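You operate a simulated robot arm through the tools that you are given. There is no shell and no other tool. Be economical: measure what you need, move in short steps, check, and stop when the job is done.

You run a simulated two-armed robot. Do the job below in one go: nothing can be reset, and whatever is moved stays where it is left.

JOB
Finish at the black table: its two hoods up, the blue and red water covered, extraction off.
Fine: white lid on the blue water, grey lid on the red; cover them before you switch off. The beakers stay where they are.

The check looks at the end state, three seconds after you hand in, the way a careful person would. Anything else that was tipped, shoved, dropped, spilled or broken makes it a failure. A push-on lid holds only when it is set on centred and level and pressed home; a screw cap is set on level and turned clockwise until tight.

ROBOT AND FRAMES
Two 7-joint arms with two-finger parallel grippers on one trunk, on a base that drives. Base frame: it is fixed to the floor where the robot stands at the start and does not move with it; the origin is under the middle of the robot, x ahead of it, y to its left, z up. Lengths are in mm, angles in rad, forces in N, time in s.
The left shoulder is at the start at [50, 187, 1135], the right one opposite. With the tool pointing down near the work surface each hand reaches from about 100 to 660 mm from the robot's upright axis, wherever it stands, measured 20 degrees to its own side. Places, roughly: extraction switch [500, 1400, 1200]; grey lid (9x9x4 cm) [600, 400, 800]; left hood [500, 400, 1100]; right hood [600, 0, 1100]; white lid (9x9x4 cm) [700, 100, 800]. Payload 3.43 kg a hand.
The tool frame of a hand sits at the grasp point between the pads (the TCP): z along the fingers, y along the line on which they close. The tips reach 30 mm beyond it. Largest opening 94 mm; finger width 28, thickness 10; the body of the gripper, 50 by 96 mm, starts 55 mm behind the TCP.
Orientation is that of the tool frame in the base frame, as [roll, pitch, yaw] about the fixed x, y, z axes, in that order (R = Rz(yaw) Ry(pitch) Rx(roll)). With the fingers straight down and closing along the base's y, the tool's x points along the base's -x, its y along +y and its z along -z.

CONTROLS
- The arms move only by the tool send_rows. It takes "left_rows", "right_rows" or both (then of equal length, played together; a hand with none holds still); each is a list of rows, each a list of 3 entries, a list of its own where there are three numbers: the shift along the tool's x, y, z in mm, then the turn, a rotation vector about the tool's x, y, z in rad, then the gripper command, from -1 (fully open) to 1 (shut), values between in proportion. In form: [[[x, y, z], [wx, wy, wz], gripper], ...]. A call has 1 to 8 rows; each row shifts and turns the commanded pose from where the row before left it, along the tool's axes as they then stand. Each row takes 0.2 s and may step no farther than 50 mm and 0.15 rad from the row before; otherwise, or with a gripper value out of range, the whole call is refused. A pose out of reach is approached as far as the arm can. The call stops where the force on the tool passes 40 N (or 10 N more than at its start, if that is more) or the arm is blocked; 0.2 s more then pass. The fingers move at their own pace (about 153 mm/s each) and stop on an object; they squeeze with about 24 N. The grip force told is the motor's: it shows also when the fingers shut on nothing. Time passes only in rows, and 0.2 s behind the last, so rows that do not move let the fingers close. The reply holds the time, the measured pose of the TCP, the force on the tool along the base axes, the opening and the grip force, in the units named above and with some noise, with the torque about the TCP (base axes, N m) and any sound that the robot's microphone picked up.
- Cameras (640 x 400 px; columns grow to the right, rows downward): "scene" is now at [149.4, 15.4, 1316.8]; the picture's right is [0.19, -0.98, 0.00], its down [-0.37, -0.07, -0.93] and it looks along [0.91, 0.18, -0.37] (base axes); focal length 214 px, centre (320, 200). "left" rides on the left gripper at [76, -14, -103] in its tool frame; the picture's right is [0.18, 0.98, 0.00], its down [-0.75, 0.14, -0.64] and it looks along [-0.63, 0.12, 0.77] (tool axes); focal length 243 px, centre (320, 200). "right" rides on the right gripper at [76, 14, -103] in its tool frame; the picture's right is [-0.18, 0.98, 0.00], its down [-0.75, -0.14, -0.64] and it looks along [-0.63, -0.12, 0.77] (tool axes); focal length 243 px, centre (320, 200). There is no depth. A picture from a camera that has moved, and an enlarged one, comes with that camera's place and axes in the base frame and with its lens.
- snapshot(camera): a new picture of that camera. It takes no simulated time.
- slide_trunk(by): slides the trunk up (or, below 0, down) by that many mm; the arms and the scene camera ride with it, the base frame stays. It gives what a move gives, with no picture.
- steer(legs): drives the robot by 1 to 6 legs, each [ahead, left, turn to the left] in mm, mm and rad, along the robot's own axes; the way and the turn of a leg run together, so that a leg with both is an arc; at most 1500 mm and 3.142 rad a leg. The arms and the cameras ride along, it lands a little off, and it stops where it bumps. It gives what a move gives.
- turn_head(pan, tilt): turns the head with the scene camera to pan (to the left, within 1.396 rad either way) and tilt (down, from -0.506 to 1.204), counted from straight ahead of the robot. It gives what a move gives.
- zoom(camera, box): a new picture of the part [left, top, right, bottom] of that camera's present view, enlarged. It takes no simulated time.
- sign_off(): hands the job in; it is judged then, once.

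Go step by step. Nothing tells you exact positions but the pictures and the camera data: compare them with the known pose of the tool, close in by small moves and look again before you grip or let go. The budget is 120 turns and 100 pictures, counting those below and the enlarged ones. Unless the task says otherwise, let go and move clear before handing in.

The tools are called after "Emit:" by a JSON object that holds its "api" and its "payload". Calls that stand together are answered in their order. send_rows: Moves the arms, as the interface text tells. Its arguments: {"type":"object","properties":{"left_rows":{"type":"array"},"right_rows":{"type":"array"}},"required":[]} The other tools are called the same way: slide_trunk (by) slides the trunk up or down; steer (legs) drives the base; turn_head (pan, tilt) turns the head that bears the scene camera; snapshot (camera) takes a picture; zoom (camera, box) takes an enlarged picture of a part of a camera's view; sign_off () hands the job in.

At the start:

```text
time: 0.0
left_position: [255.4, 227.0, 1150.2]
left_tool_rot: [-3.14, 0.002, -3.141]
left_ft_force: [0.4, -0.6, -0.2]
left_wrist_torque: [-0.02, 0.0, -0.06]
left_finger_gap: 93.7
left_grasp_force: 0.0
right_position: [340.7, -25.8, 1150.2]
right_tool_rot: [3.141, 0.0, -3.142]
right_ft_force: [-0.3, 0.2, 0.0]
right_wrist_torque: [0.0, 0.01, 0.02]
right_finger_gap: 94.0
right_grasp_force: 0.1
trunk travel left (down, up): [-350.0, 82.0]
robot x, y, heading: [-0.4, -1.9, -0.002]
head pan, tilt: [0.194, 0.382]
```

scene: 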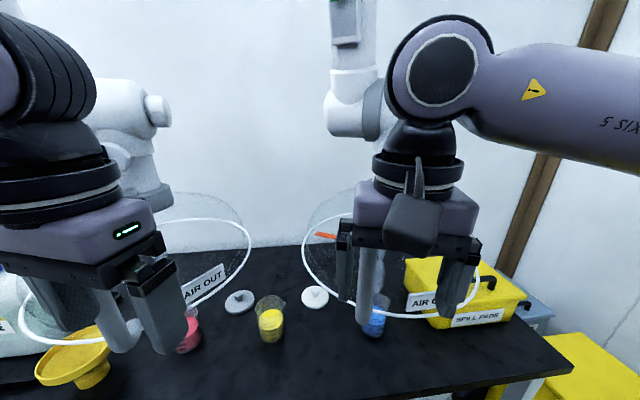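
right: 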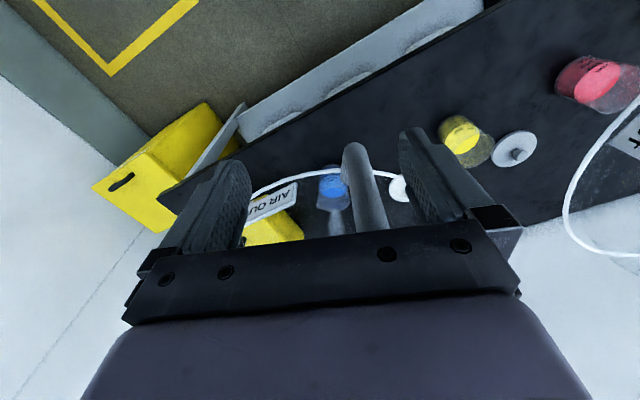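
left: 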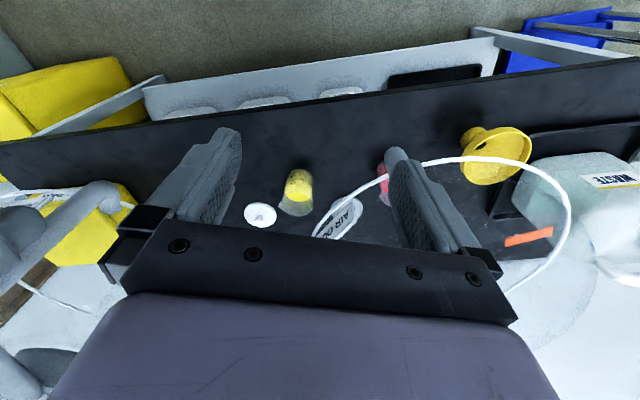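

The hands hide much of the table; I see two clear hoods with white rims on jointed ducts, and red, yellow and blue beakers with two lids. I look around with the head first, before moving anything.

Emit:
{"api": "zoom", "payload": {"camera": "scene", "box": [160, 180, 480, 380]}}

Emit:
{"api": "turn_head", "payload": {"pan": 1.1, "tilt": 0.1}}

Emit:
{"api": "snapshot", "payload": {"camera": "scene"}}

```text
2.00 times, centred on (320, 280) of scene
camera zoom: at [149.4, 15.4, 1316.8], right [0.19, -0.98, 0.0], down [-0.37, -0.07, -0.93], along [0.91, 0.18, -0.37], focal length 429 px, centre (320, 40)
```

zoom: 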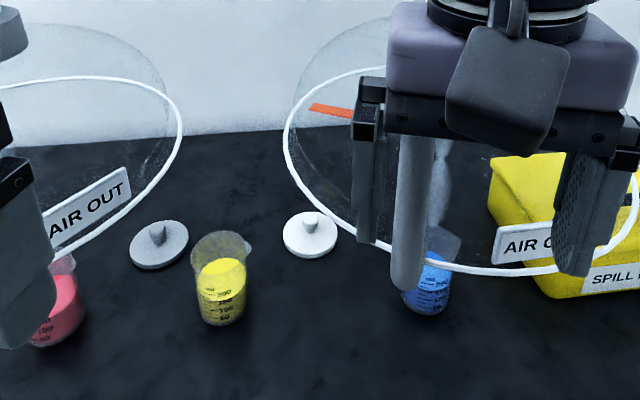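

```text
time: 1.2
left_position: [255.1, 227.9, 1150.1]
left_tool_rot: [-3.139, 0.001, -3.14]
left_ft_force: [0.7, 0.6, -0.5]
left_wrist_torque: [0.01, -0.03, 0.01]
left_finger_gap: 93.9
left_grasp_force: 0.0
right_position: [341.3, -25.9, 1149.8]
right_tool_rot: [-3.141, 0.0, 3.141]
right_ft_force: [-0.2, 0.6, -0.3]
right_wrist_torque: [0.0, -0.02, 0.01]
right_finger_gap: 94.1
right_grasp_force: 0.0
trunk travel left (down, up): [-350.0, 82.0]
robot x, y, heading: [0.9, -3.1, 0.003]
head pan, tilt: [1.1, 0.099]
```

```text
95 pictures are left
camera scene: at [100.2, 79.5, 1343.1], right [0.89, -0.45, 0.0], down [-0.05, -0.09, -0.99], along [0.45, 0.89, -0.1], focal length 214 px, centre (320, 200)
```

scene: 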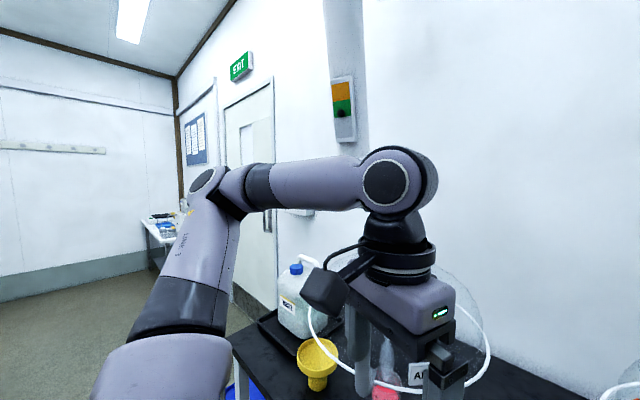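

The switch should be near pixel (290,205), partly behind the left arm, and a box with orange and green sits on the left duct. I zoom in on both and look at the ducts.

Emit:
{"api": "zoom", "payload": {"camera": "scene", "box": [240, 60, 400, 230]}}

Emit:
{"api": "turn_head", "payload": {"pan": 0.4, "tilt": -0.3}}

Emit:
{"api": "snapshot", "payload": {"camera": "scene"}}

```text
2.35 times, centred on (320, 145) of scene
camera zoom: at [100.2, 79.5, 1343.1], right [0.89, -0.45, 0.0], down [-0.05, -0.09, -0.99], along [0.45, 0.89, -0.1], focal length 505 px, centre (320, 329)
```

zoom: 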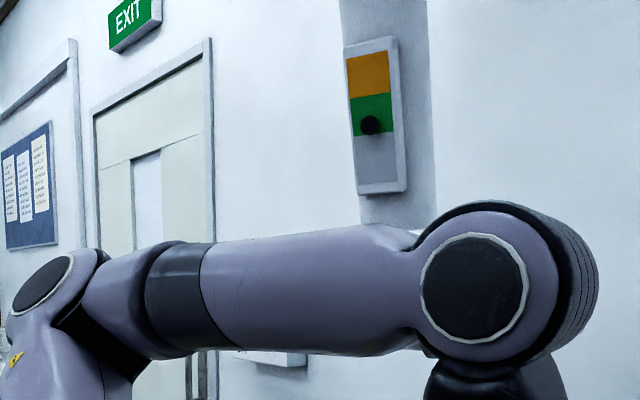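

```text
time: 2.3
left_position: [255.5, 227.6, 1149.7]
left_tool_rot: [-3.139, 0.0, -3.139]
left_ft_force: [-0.1, 0.7, -0.2]
left_wrist_torque: [-0.01, 0.0, -0.01]
left_finger_gap: 93.7
left_grasp_force: 0.1
right_position: [341.4, -26.3, 1150.4]
right_tool_rot: [3.14, 0.0, -3.14]
right_ft_force: [0.5, -0.1, 0.4]
right_wrist_torque: [-0.02, 0.03, 0.01]
right_finger_gap: 94.0
right_grasp_force: 0.0
trunk travel left (down, up): [-350.0, 82.0]
robot x, y, heading: [-1.5, -0.8, 0.001]
head pan, tilt: [0.4, -0.3]
```

```text
93 pictures are left
camera scene: at [130.7, 28.2, 1377.6], right [0.39, -0.92, 0.0], down [0.27, 0.12, -0.96], along [0.88, 0.37, 0.3], focal length 214 px, centre (320, 200)
```

scene: 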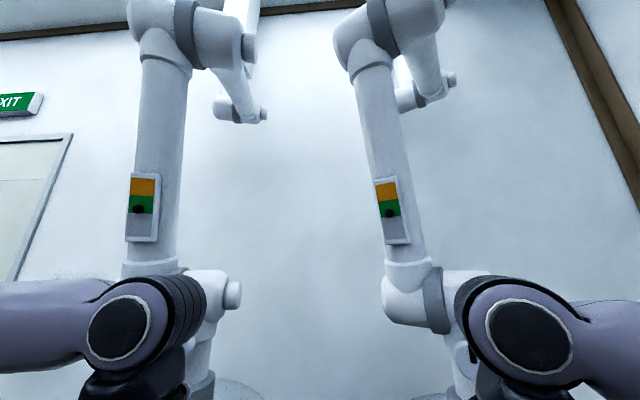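

Each hood hangs from a jointed duct with a flow gauge (ball in the green). I back the robot off 400 mm to get an unobstructed view of the hoods and table.

Emit:
{"api": "steer", "payload": {"legs": [[-400, 0, 0]]}}

Emit:
{"api": "turn_head", "payload": {"pan": 0.1, "tilt": 0.15}}

Emit:
{"api": "snapshot", "payload": {"camera": "scene"}}

```text
time: 4.8
left_position: [-147.8, 227.5, 1149.9]
left_tool_rot: [-3.139, 0.001, -3.139]
left_ft_force: [0.2, 0.9, -0.6]
left_wrist_torque: [0.0, -0.01, 0.0]
left_finger_gap: 94.0
left_grasp_force: 0.0
right_position: [-63.6, -25.3, 1149.8]
right_tool_rot: [3.14, 0.0, -3.142]
right_ft_force: [0.2, -0.4, 0.0]
right_wrist_torque: [0.0, -0.01, 0.01]
right_finger_gap: 93.9
right_grasp_force: 0.0
trunk travel left (down, up): [-350.0, 82.0]
robot x, y, heading: [-405.0, -1.7, -0.003]
head pan, tilt: [0.4, -0.3]
```

```text
time: 5.7
left_position: [-148.2, 228.0, 1149.7]
left_tool_rot: [-3.138, 0.001, -3.138]
left_ft_force: [-1.0, 0.3, 0.4]
left_wrist_torque: [0.02, -0.01, 0.0]
left_finger_gap: 94.0
left_grasp_force: 0.0
right_position: [-62.0, -25.8, 1150.7]
right_tool_rot: [3.141, 0.0, -3.141]
right_ft_force: [-0.9, -0.5, 0.0]
right_wrist_torque: [0.0, 0.02, 0.03]
right_finger_gap: 94.1
right_grasp_force: 0.0
trunk travel left (down, up): [-350.0, 82.0]
robot x, y, heading: [-405.1, 2.1, 0.001]
head pan, tilt: [0.099, 0.15]
```

```text
92 pictures are left
camera scene: at [-252.6, 6.7, 1338.5], right [0.1, -0.99, 0.0], down [-0.15, -0.01, -0.99], along [0.98, 0.1, -0.15], focal length 214 px, centre (320, 200)
```

scene: 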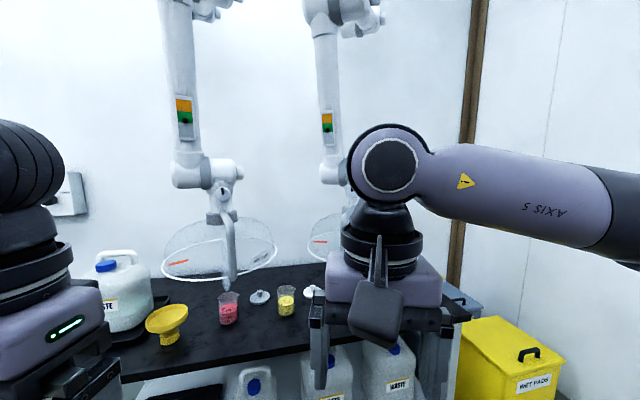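

Now the left hood shows clearly: a clear dome with a white rim and a grey handle bar hanging at its front. I move the right hand aside to see the right hood.

Emit:
{"api": "send_rows", "payload": {"right_rows": [[[0, -50, 0], [0, 0, 0], -1], [[0, -50, 0], [0, 0, 0], -1], [[0, -50, 0], [0, 0, 0], -1], [[0, -50, 0], [0, 0, 0], -1], [[0, -50, 0], [0, 0, 0], -1], [[0, -50, 0], [0, 0, 0], -1]]}}

Emit:
{"api": "snapshot", "payload": {"camera": "scene"}}

Emit:
{"api": "zoom", "payload": {"camera": "scene", "box": [120, 140, 440, 340]}}

Emit:
{"api": "zoom", "payload": {"camera": "scene", "box": [20, 150, 120, 230]}}

```text
time: 7.1
left_position: [-148.4, 227.0, 1151.0]
left_tool_rot: [-3.141, 0.002, -3.139]
left_ft_force: [-1.0, 0.4, -0.5]
left_wrist_torque: [0.03, 0.0, 0.01]
left_finger_gap: 94.3
left_grasp_force: 0.1
right_position: [-61.9, -325.8, 1149.1]
right_tool_rot: [3.14, -0.002, -3.141]
right_ft_force: [-0.5, 0.5, 0.2]
right_wrist_torque: [0.02, 0.01, -0.03]
right_finger_gap: 94.0
right_grasp_force: 0.1
trunk travel left (down, up): [-350.0, 82.0]
robot x, y, heading: [-403.2, -3.4, 0.002]
head pan, tilt: [0.099, 0.15]
```

```text
91 pictures are left
camera scene: at [-253.0, 6.0, 1338.5], right [0.1, -0.99, 0.0], down [-0.15, -0.01, -0.99], along [0.98, 0.1, -0.15], focal length 214 px, centre (320, 200)
```

scene: 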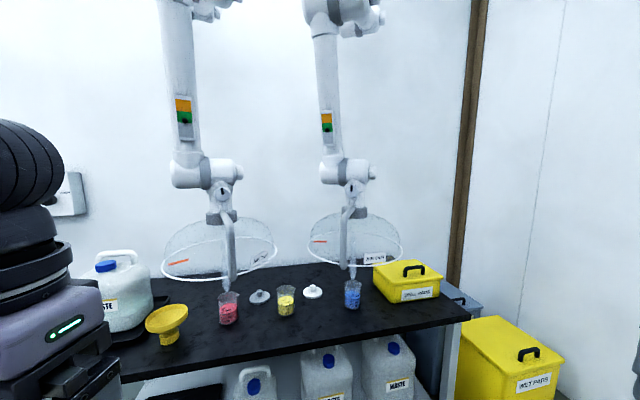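

```text
2.00 times, centred on (280, 240) of scene
camera zoom: at [-253.0, 6.0, 1338.5], right [0.1, -0.99, 0.0], down [-0.15, -0.01, -0.99], along [0.98, 0.1, -0.15], focal length 429 px, centre (400, 120)
```

zoom: 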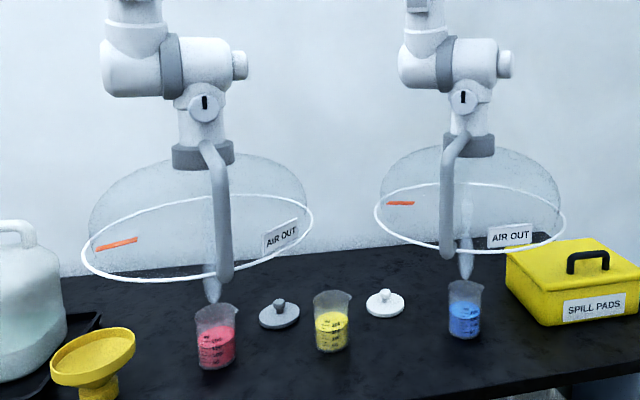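

```text
5.00 times, centred on (70, 190) of scene
camera zoom: at [-253.0, 6.0, 1338.5], right [0.1, -0.99, 0.0], down [-0.15, -0.01, -0.99], along [0.98, 0.1, -0.15], focal length 1072 px, centre (1570, 250)
```

zoom: 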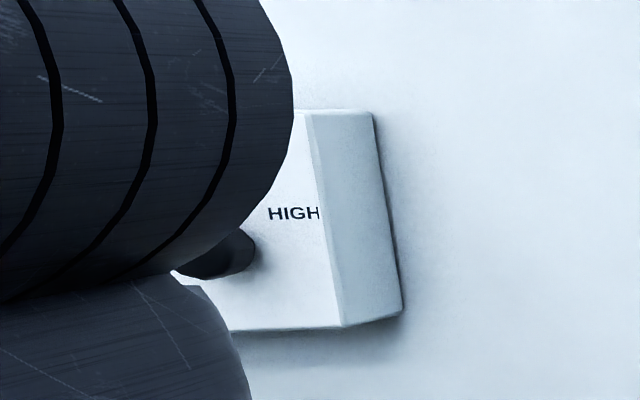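

I can see the whole table: red, yellow and blue beakers, grey lid left and white lid right of the yellow, both hoods with handle bars. I zoom in on a gauge and on a hood neck for any labels.

Emit:
{"api": "zoom", "payload": {"camera": "scene", "box": [300, 90, 380, 140]}}

Emit:
{"api": "zoom", "payload": {"camera": "scene", "box": [300, 160, 420, 300]}}

Emit:
{"api": "zoom", "payload": {"camera": "scene", "box": [150, 160, 290, 330]}}

Emit:
{"api": "turn_head", "payload": {"pan": 0.1, "tilt": -0.4}}

Emit:
{"api": "snapshot", "payload": {"camera": "scene"}}

```text
8.00 times, centred on (340, 115) of scene
camera zoom: at [-253.0, 6.0, 1338.5], right [0.1, -0.99, 0.0], down [-0.15, -0.01, -0.99], along [0.98, 0.1, -0.15], focal length 1716 px, centre (160, 880)
```

zoom: 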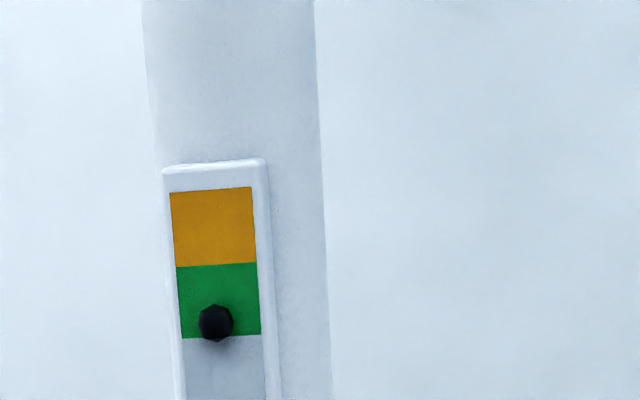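

```text
2.86 times, centred on (360, 230) of scene
camera zoom: at [-253.0, 6.0, 1338.5], right [0.1, -0.99, 0.0], down [-0.15, -0.01, -0.99], along [0.98, 0.1, -0.15], focal length 613 px, centre (206, 114)
```

zoom: 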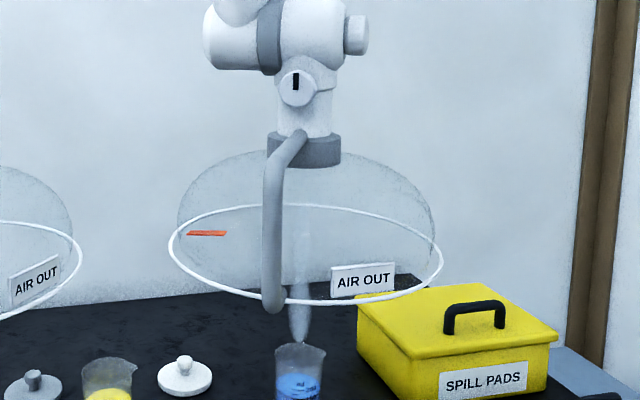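

```text
2.35 times, centred on (220, 245) of scene
camera zoom: at [-253.0, 6.0, 1338.5], right [0.1, -0.99, 0.0], down [-0.15, -0.01, -0.99], along [0.98, 0.1, -0.15], focal length 505 px, centre (555, 94)
```

zoom: 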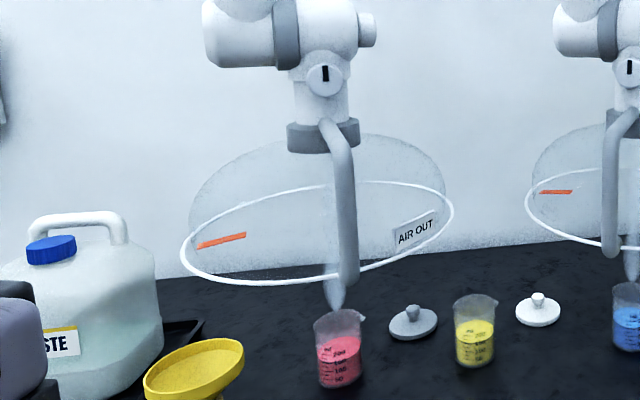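

```text
time: 8.1
left_position: [-148.6, 228.4, 1150.0]
left_tool_rot: [-3.139, 0.002, -3.139]
left_ft_force: [-0.4, 0.3, 0.6]
left_wrist_torque: [0.0, 0.0, -0.01]
left_finger_gap: 94.2
left_grasp_force: 0.1
right_position: [-63.0, -325.9, 1149.2]
right_tool_rot: [-3.141, 0.001, 3.141]
right_ft_force: [-1.0, -0.5, -0.6]
right_wrist_torque: [0.0, 0.01, -0.01]
right_finger_gap: 94.0
right_grasp_force: 0.1
trunk travel left (down, up): [-350.0, 82.0]
robot x, y, heading: [-404.0, 4.2, 0.004]
head pan, tilt: [0.099, -0.4]
```

```text
85 pictures are left
camera scene: at [-272.0, 4.7, 1385.1], right [0.1, -0.99, 0.0], down [0.39, 0.04, -0.92], along [0.92, 0.09, 0.39], focal length 214 px, centre (320, 200)
```

scene: 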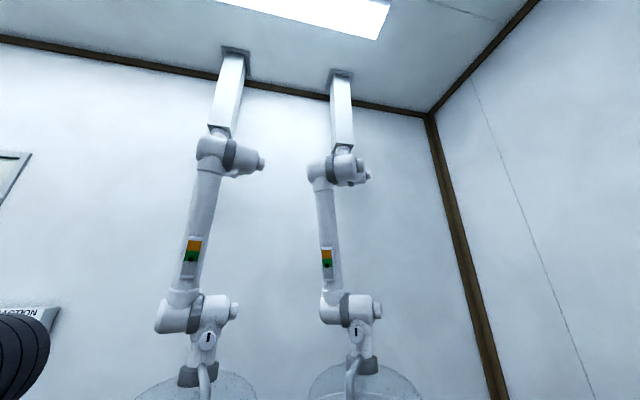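

The plume from each beaker is drawn up into its hood, which hangs from a ceiling post by a jointed tube. I look closely at the joints to learn how the hood lifts.

Emit:
{"api": "zoom", "payload": {"camera": "scene", "box": [140, 30, 420, 200]}}

Emit:
{"api": "zoom", "payload": {"camera": "scene", "box": [140, 230, 420, 400]}}

```text
2.29 times, centred on (280, 115) of scene
camera zoom: at [-272.0, 4.7, 1385.1], right [0.1, -0.99, 0.0], down [0.39, 0.04, -0.92], along [0.92, 0.09, 0.39], focal length 490 px, centre (411, 394)
```

zoom: 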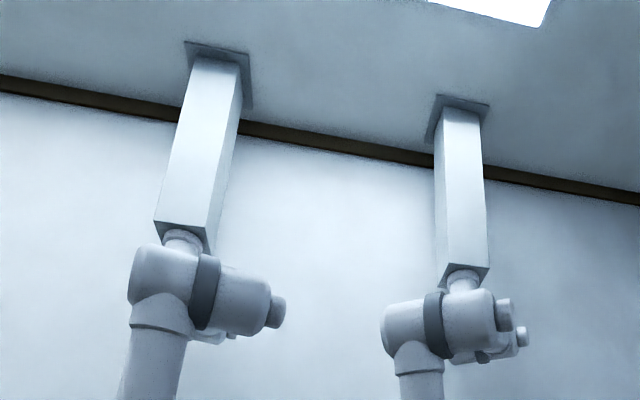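

```text
2.29 times, centred on (280, 315) of scene
camera zoom: at [-272.0, 4.7, 1385.1], right [0.1, -0.99, 0.0], down [0.39, 0.04, -0.92], along [0.92, 0.09, 0.39], focal length 490 px, centre (411, -63)
```

zoom: 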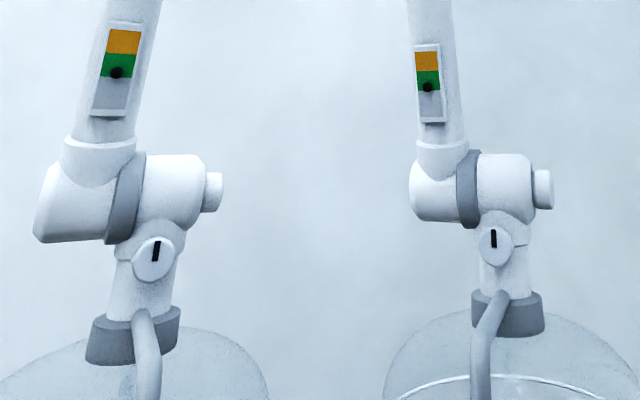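

The tubes are two-link spring arms, so a hood should lift by its handle bar. I estimate the right bar at about (389,-2, 1024–1190) and the left at about (282,309, same heights). I'll turn both tools to point forward first, while clear of everything.

Emit:
{"api": "send_rows", "payload": {"right_rows": [[[0, 0, 0], [0, -0.143, 0], -1], [[0, 0, 0], [0, -0.143, 0], -1], [[0, 0, 0], [0, -0.143, 0], -1], [[0, 0, 0], [0, -0.143, 0], -1], [[0, 0, 0], [0, -0.143, 0], -1], [[0, 0, 0], [0, -0.143, 0], -1], [[0, 0, 0], [0, -0.143, 0], -1], [[0, 0, 0], [0, -0.143, 0], -1]], "left_rows": [[[-50, 0, 0], [0, 0, 0], -1], [[-50, 0, 0], [0, 0, 0], -1], [[0, 0, 0], [0, -0.143, 0], -1], [[0, 0, 0], [0, -0.143, 0], -1], [[0, 0, 0], [0, -0.143, 0], -1], [[0, 0, 0], [0, -0.143, 0], -1], [[0, 0, 0], [0, -0.143, 0], -1], [[0, 0, 0], [0, -0.143, 0], -1]]}}

Emit:
{"api": "send_rows", "payload": {"right_rows": [[[0, 0, 0], [0, -0.143, 0], -1], [[0, 0, 0], [0, -0.143, 0], -1], [[0, 0, 0], [0, -0.141, 0], -1], [[0, 0, 0], [0.11, 0, 0], -1], [[0, 0, 0], [0.11, 0, 0], -1]], "left_rows": [[[0, 0, 0], [0, -0.143, 0], -1], [[0, 0, 0], [0, -0.143, 0], -1], [[0, 0, 0], [0, -0.143, 0], -1], [[0, 0, 0], [0, -0.143, 0], -1], [[0, 0, 0], [0, -0.141, 0], -1]]}}

Emit:
{"api": "turn_head", "payload": {"pan": 0.1, "tilt": 0.15}}

Emit:
{"api": "snapshot", "payload": {"camera": "scene"}}

Emit:
{"api": "snapshot", "payload": {"camera": "right"}}

```text
time: 9.8
left_position: [-45.5, 226.8, 1153.9]
left_tool_rot: [-3.139, 0.859, -3.136]
left_ft_force: [0.0, 1.1, -0.5]
left_wrist_torque: [0.01, -0.01, -0.02]
left_finger_gap: 93.9
left_grasp_force: 0.0
left hand out of reach, approached as far as the arm can: row 8
right_position: [-27.0, -346.0, 1179.9]
right_tool_rot: [3.141, 1.144, -3.14]
right_ft_force: [0.7, -0.6, 0.7]
right_wrist_torque: [-0.02, -0.01, 0.0]
right_finger_gap: 93.9
right_grasp_force: 0.1
right hand out of reach, approached as far as the arm can: row 6, 7, 8
trunk travel left (down, up): [-350.0, 82.0]
robot x, y, heading: [-404.3, 0.3, 0.006]
head pan, tilt: [0.099, -0.4]
```

```text
time: 11.1
left_position: [39.8, 212.3, 1209.4]
left_tool_rot: [-1.302, 1.566, -1.298]
left_ft_force: [-0.6, 0.0, -0.3]
left_wrist_torque: [0.05, -0.02, 0.0]
left_finger_gap: 94.1
left_grasp_force: 0.0
left hand out of reach, approached as far as the arm can: row 1, 2, 3, 4, 5
right_position: [22.7, -377.6, 1206.8]
right_tool_rot: [2.081, 1.568, 1.861]
right_ft_force: [0.5, 0.3, -0.2]
right_wrist_torque: [0.01, 0.03, 0.01]
right_finger_gap: 94.1
right_grasp_force: 0.0
right hand out of reach, approached as far as the arm can: row 1, 2, 3, 4, 5
trunk travel left (down, up): [-350.0, 82.0]
robot x, y, heading: [-403.4, -2.6, -0.004]
head pan, tilt: [0.099, -0.4]
```

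```text
time: 12.0
left_position: [39.3, 211.9, 1209.0]
left_tool_rot: [-2.129, 1.57, -2.128]
left_ft_force: [-0.7, -0.8, 0.1]
left_wrist_torque: [-0.02, 0.02, 0.02]
left_finger_gap: 93.9
left_grasp_force: 0.1
right_position: [22.2, -378.9, 1207.6]
right_tool_rot: [-0.903, 1.57, -1.119]
right_ft_force: [0.0, 0.2, -1.2]
right_wrist_torque: [0.01, -0.02, 0.01]
right_finger_gap: 94.0
right_grasp_force: 0.0
trunk travel left (down, up): [-350.0, 82.0]
robot x, y, heading: [-404.3, 0.8, 0.001]
head pan, tilt: [0.099, 0.15]
```

```text
82 pictures are left
camera scene: at [-252.6, 6.6, 1338.5], right [0.1, -0.99, 0.0], down [-0.15, -0.01, -0.99], along [0.98, 0.1, -0.15], focal length 214 px, centre (320, 200)
```

scene: 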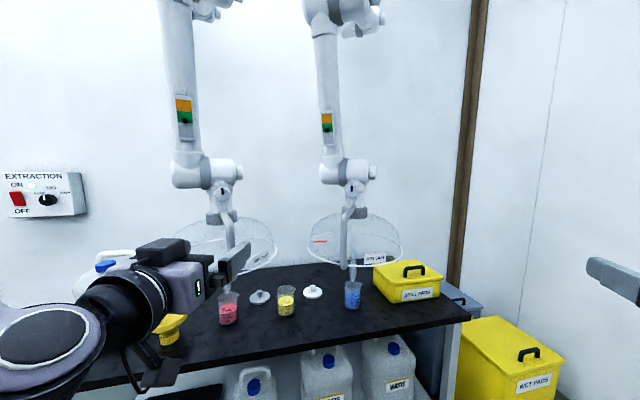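

```text
81 pictures are left
camera right: at [-75.7, -343.3, 1132.0], right [0.21, 0.96, 0.18], down [-0.66, 0.0, 0.75], along [0.72, -0.28, 0.63], focal length 243 px, centre (320, 200)
```

right: 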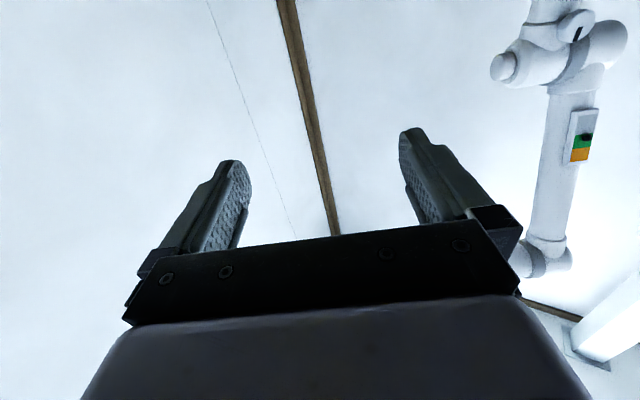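

Both tools point forward now, and the extraction panel is visible: an ON/OFF rocker and a knob. I drive to about (-280,150), so each hand stands short of its own handle bar.

Emit:
{"api": "steer", "payload": {"legs": [[124, 150, 0]]}}

Emit:
{"api": "turn_head", "payload": {"pan": 0.0, "tilt": 0.25}}

Emit:
{"api": "snapshot", "payload": {"camera": "scene"}}

Emit:
{"api": "snapshot", "payload": {"camera": "left"}}

Emit:
{"api": "snapshot", "payload": {"camera": "right"}}

```text
time: 14.0
left_position: [164.3, 360.7, 1209.3]
left_tool_rot: [-1.548, 1.569, -1.547]
left_ft_force: [0.7, 0.7, 0.2]
left_wrist_torque: [0.03, 0.0, 0.0]
left_finger_gap: 94.1
left_grasp_force: 0.2
right_position: [146.2, -230.2, 1207.8]
right_tool_rot: [2.657, 1.569, 2.435]
right_ft_force: [-1.2, 0.0, -0.9]
right_wrist_torque: [-0.01, -0.01, 0.0]
right_finger_gap: 94.0
right_grasp_force: 0.0
trunk travel left (down, up): [-350.0, 82.0]
robot x, y, heading: [-276.9, 143.6, -0.005]
head pan, tilt: [0.099, 0.15]
```

```text
time: 14.6
left_position: [162.8, 361.0, 1208.6]
left_tool_rot: [-1.475, 1.569, -1.475]
left_ft_force: [0.3, 0.1, 0.6]
left_wrist_torque: [0.02, -0.01, 0.02]
left_finger_gap: 94.0
left_grasp_force: 0.1
right_position: [145.3, -230.8, 1207.1]
right_tool_rot: [2.324, 1.567, 2.101]
right_ft_force: [-0.1, 0.2, -0.8]
right_wrist_torque: [0.02, 0.0, 0.0]
right_finger_gap: 93.9
right_grasp_force: 0.1
trunk travel left (down, up): [-350.0, 82.0]
robot x, y, heading: [-277.3, 150.0, 0.002]
head pan, tilt: [0.0, 0.25]
```

```text
80 pictures are left
camera scene: at [-127.9, 146.1, 1329.2], right [0.0, -1.0, 0.0], down [-0.25, 0.0, -0.97], along [0.97, 0.0, -0.25], focal length 214 px, centre (320, 200)
```

scene: 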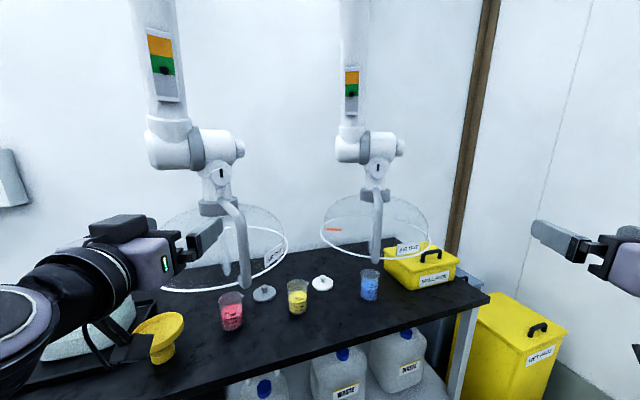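

```text
79 pictures are left
camera left: at [60.9, 346.4, 1132.8], right [0.0, 0.98, -0.19], down [-0.64, 0.14, 0.75], along [0.77, 0.12, 0.63], focal length 243 px, centre (320, 200)
```

left: 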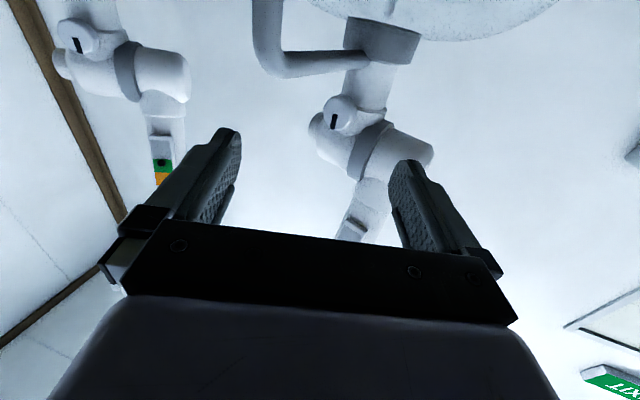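

```text
78 pictures are left
camera right: at [47.3, -194.9, 1132.0], right [0.22, 0.96, 0.18], down [-0.66, 0.0, 0.75], along [0.72, -0.28, 0.63], focal length 243 px, centre (320, 200)
```

right: 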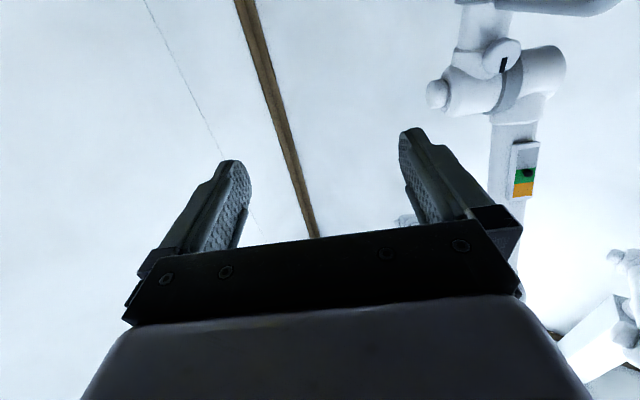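

Triangulating from two views, the left bar is at about (293,315) and the right bar at about (389,-4), both running vertically from z 1022 to 1185. I bring both hands to about 110 mm short of them at z≈1130.

Emit:
{"api": "send_rows", "payload": {"right_rows": [[[9.6, 34.3, 9.9], [0, 0, 0], -1], [[9.6, 34.3, 9.9], [0, 0, 0], -1], [[9.6, 34.3, 9.9], [0, 0, 0], -1], [[9.6, 34.3, 9.9], [0, 0, 0], -1], [[9.6, 34.3, 9.9], [0, 0, 0], -1], [[9.6, 34.3, 9.9], [0, 0, 0], -1], [[9.6, 34.3, 9.9], [0, 0, 0], -1], [[9.6, 34.3, 9.9], [0, 0, 0], -1]], "left_rows": [[[26, -37.3, 0], [0, 0, 0], -1], [[26, -37.3, 0], [0, 0, 0], -1], [[26, -37.3, 0], [0, 0, 0], -1], [[0, 0, 14], [-0.13, 0, 0], -1], [[0, 0, 14], [-0.13, 0, 0], -1], [[0, 0, 14], [-0.13, 0, 0], -1], [[0, 0, 0], [-0.13, 0, 0], -1], [[0, 0, 0], [-0.13, 0, 0], -1]]}}

Emit:
{"api": "snapshot", "payload": {"camera": "scene"}}

```text
time: 16.4
left_position: [236.0, 392.0, 1163.9]
left_tool_rot: [-2.689, 1.568, -2.037]
left_ft_force: [-0.6, 0.5, 0.0]
left_wrist_torque: [-0.01, -0.01, 0.01]
left_finger_gap: 94.0
left_grasp_force: 0.1
left hand out of reach, approached as far as the arm can: row 3, 4, 5, 6, 7, 8
right_position: [282.4, 21.1, 1129.4]
right_tool_rot: [3.009, 1.57, 2.788]
right_ft_force: [0.3, 0.1, -0.2]
right_wrist_torque: [0.02, 0.0, -0.02]
right_finger_gap: 94.3
right_grasp_force: 0.0
right hand out of reach, approached as far as the arm can: row 2
trunk travel left (down, up): [-350.0, 82.0]
robot x, y, heading: [-278.8, 147.8, 0.001]
head pan, tilt: [0.0, 0.25]
```

```text
77 pictures are left
camera scene: at [-127.3, 146.7, 1329.0], right [0.0, -1.0, 0.0], down [-0.25, 0.0, -0.97], along [0.97, 0.0, -0.25], focal length 214 px, centre (320, 200)
```

scene: 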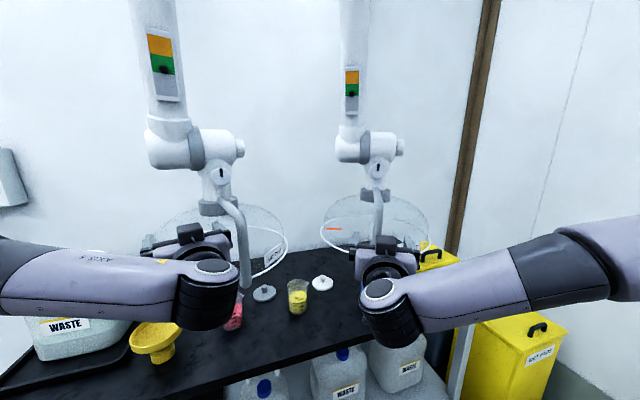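

The right hand is lined up; the left could not reach that turned pose and stands close to its hood, so I back it off first. Then I check the right gripper against its bar.

Emit:
{"api": "send_rows", "payload": {"left_rows": [[[0, 0, -25], [0, 0, 0], -1], [[0, 0, -25], [0, 0, 0], -1], [[0, 0, -25], [0, 0, 0], -1], [[0, 0, -25], [0, 0, 0], -1]]}}

Emit:
{"api": "zoom", "payload": {"camera": "scene", "box": [310, 160, 450, 300]}}

Emit:
{"api": "snapshot", "payload": {"camera": "right"}}

```text
time: 17.4
left_position: [209.2, 399.0, 1173.9]
left_tool_rot: [-2.905, 1.568, -2.256]
left_ft_force: [0.0, -0.2, -0.3]
left_wrist_torque: [0.03, -0.03, 0.02]
left_finger_gap: 93.7
left_grasp_force: 0.0
left hand out of reach, approached as far as the arm can: row 1, 2, 3, 4
right_position: [281.8, 20.3, 1130.5]
right_tool_rot: [2.051, 1.57, 1.831]
right_ft_force: [-0.3, 0.2, 0.4]
right_wrist_torque: [-0.05, 0.02, 0.0]
right_finger_gap: 94.0
right_grasp_force: 0.0
trunk travel left (down, up): [-350.0, 82.0]
robot x, y, heading: [-279.8, 148.0, 0.005]
head pan, tilt: [0.0, 0.25]
```

```text
2.86 times, centred on (380, 230) of scene
camera zoom: at [-128.1, 146.1, 1329.2], right [0.0, -1.0, 0.0], down [-0.25, 0.0, -0.97], along [0.97, 0.0, -0.25], focal length 613 px, centre (149, 114)
```

zoom: 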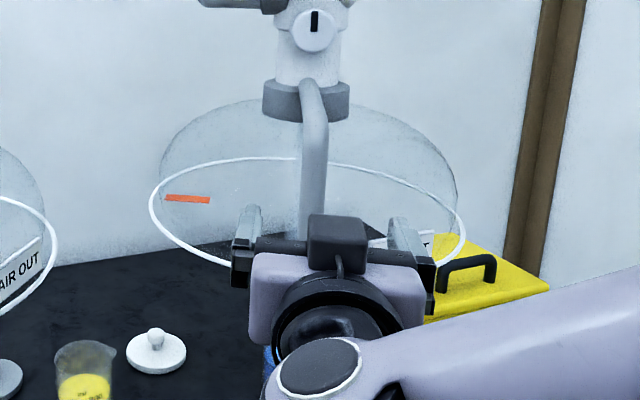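

```text
75 pictures are left
camera right: at [184.3, 55.5, 1055.6], right [0.22, 0.96, 0.18], down [-0.66, 0.0, 0.75], along [0.72, -0.28, 0.63], focal length 243 px, centre (320, 200)
```

right: 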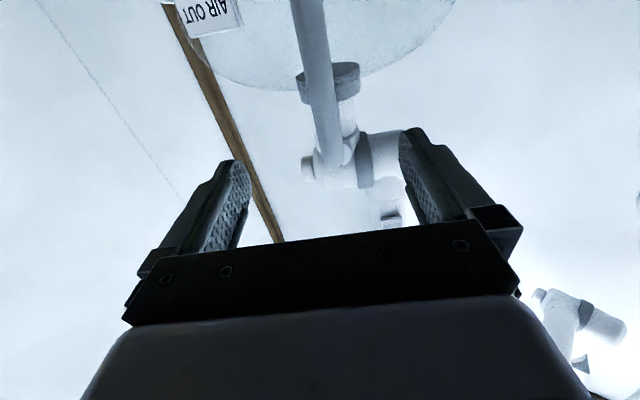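

The right bar sits between the fingers; I advance 98 mm and check.

Emit:
{"api": "send_rows", "payload": {"right_rows": [[[0, 0, 25], [0, 0, 0], -1], [[0, 0, 25], [0, 0, 0], -1], [[0, 0, 25], [0, 0, 0], -1], [[0, 0, 23], [0, 0, 0], -1]]}}

Emit:
{"api": "snapshot", "payload": {"camera": "right"}}

Emit:
{"api": "zoom", "payload": {"camera": "scene", "box": [310, 160, 450, 300]}}

```text
time: 18.4
left_position: [209.0, 398.8, 1173.6]
left_tool_rot: [-2.676, 1.57, -2.025]
left_ft_force: [0.2, -0.8, -0.6]
left_wrist_torque: [0.02, -0.02, -0.04]
left_finger_gap: 94.0
left_grasp_force: 0.0
right_position: [377.4, -1.3, 1130.2]
right_tool_rot: [-3.135, 1.57, 2.929]
right_ft_force: [-0.5, 0.2, -0.5]
right_wrist_torque: [0.01, 0.01, 0.0]
right_finger_gap: 94.0
right_grasp_force: 0.1
trunk travel left (down, up): [-350.0, 82.0]
robot x, y, heading: [-277.7, 148.2, 0.005]
head pan, tilt: [0.0, 0.25]
```

```text
74 pictures are left
camera right: at [280.3, 34.1, 1054.9], right [0.21, 0.96, 0.18], down [-0.66, 0.0, 0.75], along [0.72, -0.28, 0.63], focal length 243 px, centre (320, 200)
```

right: 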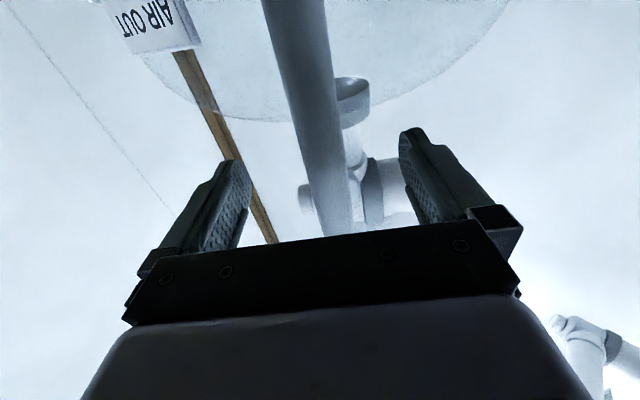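

```text
2.86 times, centred on (380, 230) of scene
camera zoom: at [-127.7, 146.1, 1329.1], right [0.0, -1.0, 0.0], down [-0.25, 0.0, -0.97], along [0.97, 0.0, -0.25], focal length 613 px, centre (149, 114)
```

zoom: 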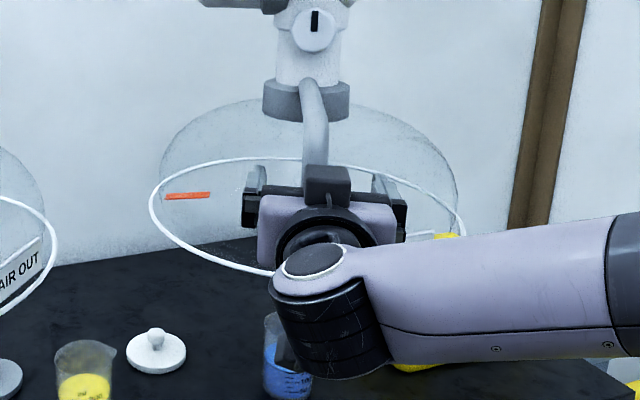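

The bar is between the pads and well centred; I close the right gripper on it.

Emit:
{"api": "send_rows", "payload": {"right_rows": [[[0, 0, 0], [0, 0, 0], 0], [[0, 0, 0], [0, 0, 0], 1], [[0, 0, 0], [0, 0, 0], 1]]}}

Emit:
{"api": "send_rows", "payload": {"right_rows": [[[-10, 0, 0], [0, 0, 0], 1], [[-10, 0, 0], [0, 0, 0], 1], [[-10, 0, 0], [0, 0, 0], 1]]}}

Emit:
{"api": "snapshot", "payload": {"camera": "scene"}}

```text
time: 19.2
left_position: [208.8, 399.5, 1174.7]
left_tool_rot: [-2.516, 1.569, -1.869]
left_ft_force: [0.0, 0.3, -0.8]
left_wrist_torque: [0.02, 0.0, 0.0]
left_finger_gap: 94.0
left_grasp_force: 0.0
right_position: [376.1, 0.2, 1131.3]
right_tool_rot: [3.102, 1.57, 2.884]
right_ft_force: [-1.6, 3.9, -1.8]
right_wrist_torque: [-0.01, -0.07, 0.03]
right_finger_gap: 21.9
right_grasp_force: 45.0
trunk travel left (down, up): [-350.0, 82.0]
robot x, y, heading: [-276.7, 151.1, -0.001]
head pan, tilt: [0.0, 0.25]
```

```text
time: 20.0
left_position: [209.8, 398.7, 1173.9]
left_tool_rot: [-2.94, 1.566, -2.29]
left_ft_force: [0.1, -0.9, -0.3]
left_wrist_torque: [0.03, -0.04, -0.01]
left_finger_gap: 93.9
left_grasp_force: 0.0
right_position: [378.0, -2.4, 1159.7]
right_tool_rot: [-3.069, 1.565, 2.993]
right_ft_force: [-3.0, 4.0, -13.7]
right_wrist_torque: [0.21, 1.04, 0.14]
right_finger_gap: 21.8
right_grasp_force: 45.5
trunk travel left (down, up): [-350.0, 82.0]
robot x, y, heading: [-279.1, 151.0, -0.001]
head pan, tilt: [0.0, 0.25]
```

```text
72 pictures are left
camera scene: at [-126.8, 146.3, 1328.9], right [0.0, -1.0, 0.0], down [-0.25, 0.0, -0.97], along [0.97, 0.0, -0.25], focal length 214 px, centre (320, 200)
```

scene: 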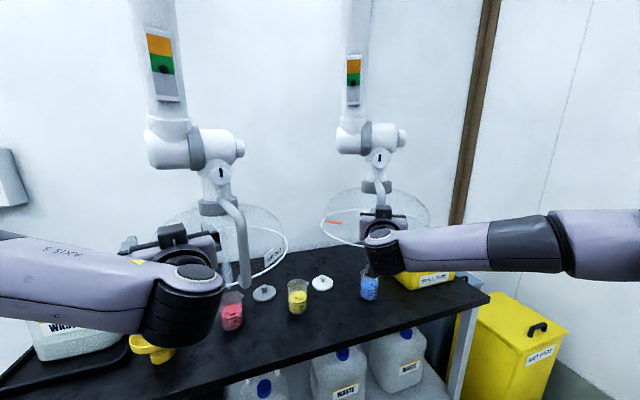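

The right hood rises smoothly with the hand at about 14 N. I continue lifting.

Emit:
{"api": "send_rows", "payload": {"right_rows": [[[-20, 0, 0], [0, 0, 0], 1], [[-20, 0, 0], [0, 0, 0], 1], [[-20, 0, 0], [0, 0, 0], 1], [[-20, 0, 0], [0, 0, 0], 1], [[-20, 0, 0], [0, 0, 0], 1], [[-20, 0, 0], [0, 0, 0], 1]]}}

Emit:
{"api": "snapshot", "payload": {"camera": "scene"}}

```text
time: 21.4
left_position: [209.4, 398.7, 1173.5]
left_tool_rot: [-2.774, 1.567, -2.123]
left_ft_force: [0.6, 0.8, -0.8]
left_wrist_torque: [-0.02, 0.05, 0.04]
left_finger_gap: 94.0
left_grasp_force: 0.1
right_position: [378.5, -1.1, 1281.4]
right_tool_rot: [-0.26, 1.57, -0.482]
right_ft_force: [-5.7, 3.0, -10.9]
right_wrist_torque: [0.04, 0.78, -0.07]
right_finger_gap: 21.4
right_grasp_force: 45.1
trunk travel left (down, up): [-350.0, 82.0]
robot x, y, heading: [-278.2, 148.2, 0.001]
head pan, tilt: [0.0, 0.25]
```

```text
71 pictures are left
camera scene: at [-127.3, 146.4, 1329.1], right [0.0, -1.0, 0.0], down [-0.25, 0.0, -0.97], along [0.97, 0.0, -0.25], focal length 214 px, centre (320, 200)
```

scene: 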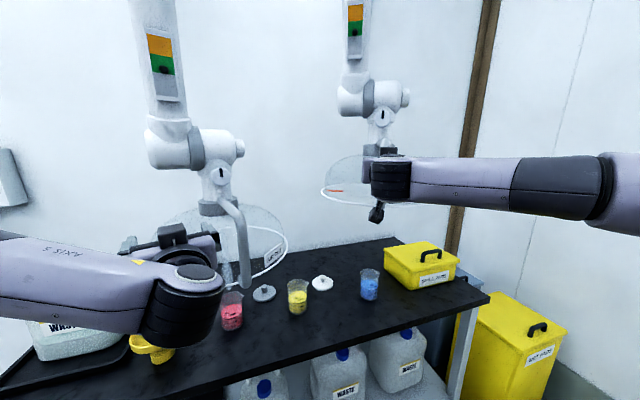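

It follows well; I keep lifting.

Emit:
{"api": "send_rows", "payload": {"right_rows": [[[-20, 0, 0], [0, 0, 0], 1], [[-20, 0, 0], [0, 0, 0], 1], [[-20, 0, 0], [0, 0, 0], 1], [[-20, 0, 0], [0, 0, 0], 1], [[-20, 0, 0], [0, 0, 0], 1], [[-20, 0, 0], [0, 0, 0], 1], [[-20, 0, 0], [0, 0, 0], 1], [[-20, 0, 0], [0, 0, 0], 1]]}}

Emit:
{"api": "turn_head", "payload": {"pan": 0.0, "tilt": 0.0}}

Emit:
{"api": "snapshot", "payload": {"camera": "scene"}}

```text
time: 23.2
left_position: [209.7, 398.4, 1173.3]
left_tool_rot: [-2.659, 1.569, -2.009]
left_ft_force: [-0.5, -0.7, 0.5]
left_wrist_torque: [-0.04, 0.0, 0.02]
left_finger_gap: 93.9
left_grasp_force: 0.0
right_position: [377.9, -2.2, 1441.8]
right_tool_rot: [2.322, 1.569, 2.102]
right_ft_force: [-5.6, 2.2, -9.3]
right_wrist_torque: [0.1, 0.93, -0.33]
right_finger_gap: 21.5
right_grasp_force: 45.0
trunk travel left (down, up): [-350.0, 82.0]
robot x, y, heading: [-283.8, 148.7, 0.002]
head pan, tilt: [0.0, 0.25]
```

```text
time: 24.0
left_position: [209.7, 399.5, 1173.6]
left_tool_rot: [-2.709, 1.569, -2.06]
left_ft_force: [0.0, 0.6, 0.5]
left_wrist_torque: [-0.02, -0.02, 0.03]
left_finger_gap: 94.4
left_grasp_force: 0.0
right_position: [377.5, -2.5, 1441.1]
right_tool_rot: [1.111, 1.569, 0.893]
right_ft_force: [-1.4, -0.1, -3.0]
right_wrist_torque: [0.05, 0.73, 0.01]
right_finger_gap: 21.6
right_grasp_force: 45.0
trunk travel left (down, up): [-350.0, 82.0]
robot x, y, heading: [-280.2, 145.1, 0.0]
head pan, tilt: [0.0, 0.0]
```

```text
70 pictures are left
camera scene: at [-131.0, 146.1, 1352.1], right [0.0, -1.0, 0.0], down [0.0, 0.0, -1.0], along [1.0, 0.0, 0.0], focal length 214 px, centre (320, 200)
```

scene: 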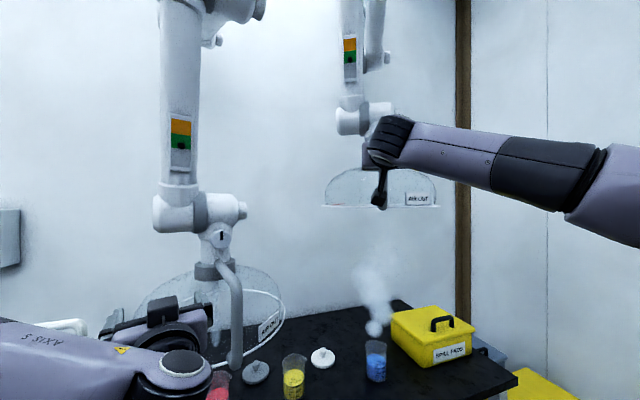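

The hood lifts well, but at this height the plume from the blue beaker escapes past it. I lower it about 120 mm so it still draws the vapour until the beaker is covered, and raise it fully afterwards.

Emit:
{"api": "send_rows", "payload": {"right_rows": [[[20, 0, 0], [0, 0, 0], 1], [[20, 0, 0], [0, 0, 0], 1], [[20, 0, 0], [0, 0, 0], 1], [[20, 0, 0], [0, 0, 0], 1], [[20, 0, 0], [0, 0, 0], 1], [[20, 0, 0], [0, 0, 0], 1], [[0, 0, 0], [0, 0, 0], 1]]}}

Emit:
{"api": "snapshot", "payload": {"camera": "scene"}}

```text
time: 25.6
left_position: [208.2, 398.1, 1174.5]
left_tool_rot: [-1.859, 1.568, -1.213]
left_ft_force: [0.4, 0.7, 0.4]
left_wrist_torque: [0.05, 0.0, -0.02]
left_finger_gap: 93.9
left_grasp_force: 0.2
right_position: [376.4, -0.6, 1321.7]
right_tool_rot: [1.28, 1.569, 1.057]
right_ft_force: [-2.2, -0.7, 8.7]
right_wrist_torque: [-0.28, -0.77, -0.09]
right_finger_gap: 21.5
right_grasp_force: 44.9
trunk travel left (down, up): [-350.0, 82.0]
robot x, y, heading: [-281.7, 149.9, -0.001]
head pan, tilt: [0.0, 0.0]
```

```text
69 pictures are left
camera scene: at [-132.9, 146.3, 1352.4], right [0.0, -1.0, 0.0], down [0.0, 0.0, -1.0], along [1.0, 0.0, 0.0], focal length 214 px, centre (320, 200)
```

scene: 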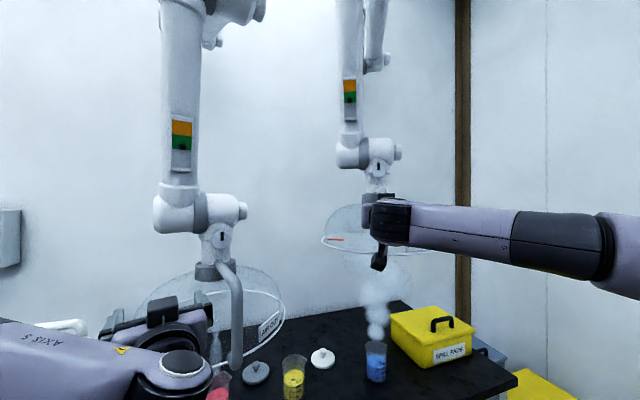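

The plume is still loose at this height; I lower it another 50 mm.

Emit:
{"api": "send_rows", "payload": {"right_rows": [[[17, 0, 0], [0, 0, 0], 1], [[17, 0, 0], [0, 0, 0], 1], [[17, 0, 0], [0, 0, 0], 1], [[0, 0, 0], [0, 0, 0], 1], [[0, 0, 0], [0, 0, 0], 1], [[0, 0, 0], [0, 0, 0], 1]]}}

Emit:
{"api": "zoom", "payload": {"camera": "scene", "box": [260, 180, 460, 400]}}

```text
time: 27.0
left_position: [206.7, 399.0, 1174.8]
left_tool_rot: [-1.923, 1.569, -1.272]
left_ft_force: [-1.2, 0.1, -0.7]
left_wrist_torque: [-0.02, -0.02, 0.0]
left_finger_gap: 94.0
left_grasp_force: 0.0
right_position: [376.5, -1.4, 1270.7]
right_tool_rot: [0.872, 1.57, 0.651]
right_ft_force: [-2.3, -0.5, 6.9]
right_wrist_torque: [-0.17, -0.86, -0.1]
right_finger_gap: 21.6
right_grasp_force: 45.0
trunk travel left (down, up): [-350.0, 82.0]
robot x, y, heading: [-279.8, 150.4, -0.001]
head pan, tilt: [0.0, 0.0]
```

```text
1.82 times, centred on (360, 290) of scene
camera zoom: at [-132.7, 146.0, 1352.3], right [0.0, -1.0, 0.0], down [0.0, 0.0, -1.0], along [1.0, 0.0, 0.0], focal length 390 px, centre (247, 36)
```

zoom: 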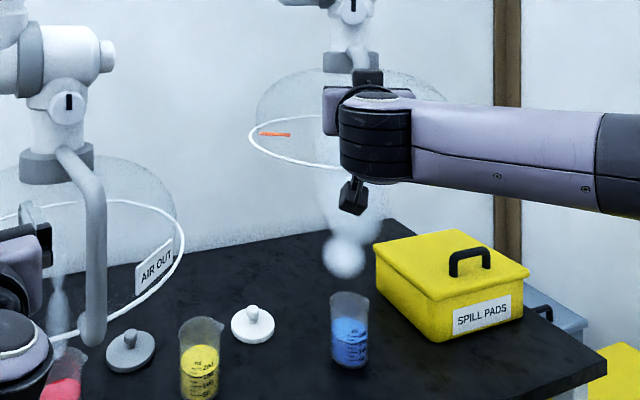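

The plume now draws into the hood. I release the bar here and back straight off.

Emit:
{"api": "send_rows", "payload": {"right_rows": [[[0, 0, 0], [0, 0, 0], -1], [[0, 0, 0], [0, 0, 0], -1], [[0, 0, -30], [0, 0, 0], -1], [[0, 0, -40], [0, 0, 0], -1], [[0, 0, -40], [0, 0, 0], -1]]}}

Emit:
{"api": "snapshot", "payload": {"camera": "scene"}}

```text
time: 28.2
left_position: [209.2, 398.5, 1173.8]
left_tool_rot: [-2.38, 1.57, -1.733]
left_ft_force: [-1.2, 0.0, 0.1]
left_wrist_torque: [0.0, -0.02, 0.0]
left_finger_gap: 94.0
left_grasp_force: 0.1
right_position: [269.2, 23.0, 1269.1]
right_tool_rot: [2.52, 1.569, 2.299]
right_ft_force: [-0.5, -0.1, -0.1]
right_wrist_torque: [-0.02, -0.02, 0.01]
right_finger_gap: 94.0
right_grasp_force: 0.0
trunk travel left (down, up): [-350.0, 82.0]
robot x, y, heading: [-279.2, 148.9, 0.004]
head pan, tilt: [0.0, 0.0]
```

```text
67 pictures are left
camera scene: at [-131.7, 146.2, 1352.2], right [0.0, -1.0, 0.0], down [0.0, 0.0, -1.0], along [1.0, 0.0, 0.0], focal length 214 px, centre (320, 200)
```

scene: 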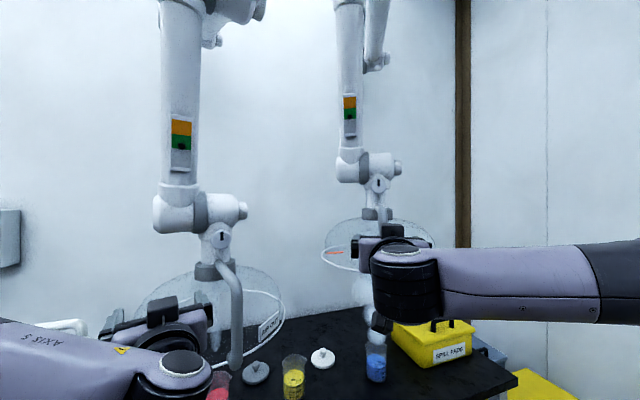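

The right hood holds where I left it. For the left one I back the robot about 90 mm so the left hand has the same comfortable reach the right one had, then line up with a smaller yaw.

Emit:
{"api": "steer", "payload": {"legs": [[-90, 15, 0]]}}

Emit:
{"api": "send_rows", "payload": {"left_rows": [[[0, 0, 0], [0.143, 0, 0], -1], [[0, 0, 0], [0.143, 0, 0], -1], [[0, 0, 0], [0.143, 0, 0], -1]]}}

Emit:
{"api": "snapshot", "payload": {"camera": "left"}}

```text
time: 29.3
left_position: [119.5, 412.3, 1174.2]
left_tool_rot: [-2.191, 1.569, -1.543]
left_ft_force: [0.5, 1.4, 0.3]
left_wrist_torque: [0.0, 0.0, -0.03]
left_finger_gap: 93.8
left_grasp_force: 0.1
right_position: [180.2, 37.7, 1270.4]
right_tool_rot: [-1.648, 1.57, -1.873]
right_ft_force: [-0.7, -0.3, 0.0]
right_wrist_torque: [0.03, 0.04, 0.0]
right_finger_gap: 94.1
right_grasp_force: 0.0
trunk travel left (down, up): [-350.0, 82.0]
robot x, y, heading: [-368.3, 165.8, -0.002]
head pan, tilt: [0.0, 0.0]
```

```text
time: 30.1
left_position: [119.8, 413.4, 1173.7]
left_tool_rot: [-1.804, 1.568, -1.586]
left_ft_force: [-0.3, -0.5, -0.1]
left_wrist_torque: [0.0, 0.04, -0.03]
left_finger_gap: 93.9
left_grasp_force: 0.0
right_position: [180.6, 37.8, 1269.6]
right_tool_rot: [-0.677, 1.57, -0.896]
right_ft_force: [0.1, 0.6, 0.7]
right_wrist_torque: [-0.05, -0.01, 0.01]
right_finger_gap: 94.1
right_grasp_force: 0.1
trunk travel left (down, up): [-350.0, 82.0]
robot x, y, heading: [-370.9, 163.2, -0.004]
head pan, tilt: [0.0, 0.0]
```

```text
66 pictures are left
camera left: at [22.0, 378.2, 1098.2], right [-0.21, 0.96, -0.19], down [-0.66, 0.0, 0.75], along [0.72, 0.28, 0.63], focal length 243 px, centre (320, 200)
```

left: 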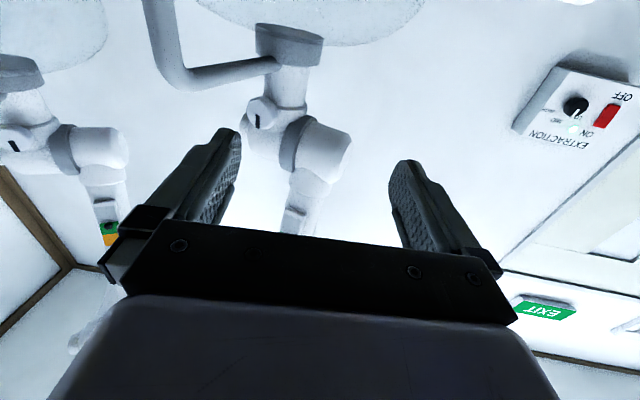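

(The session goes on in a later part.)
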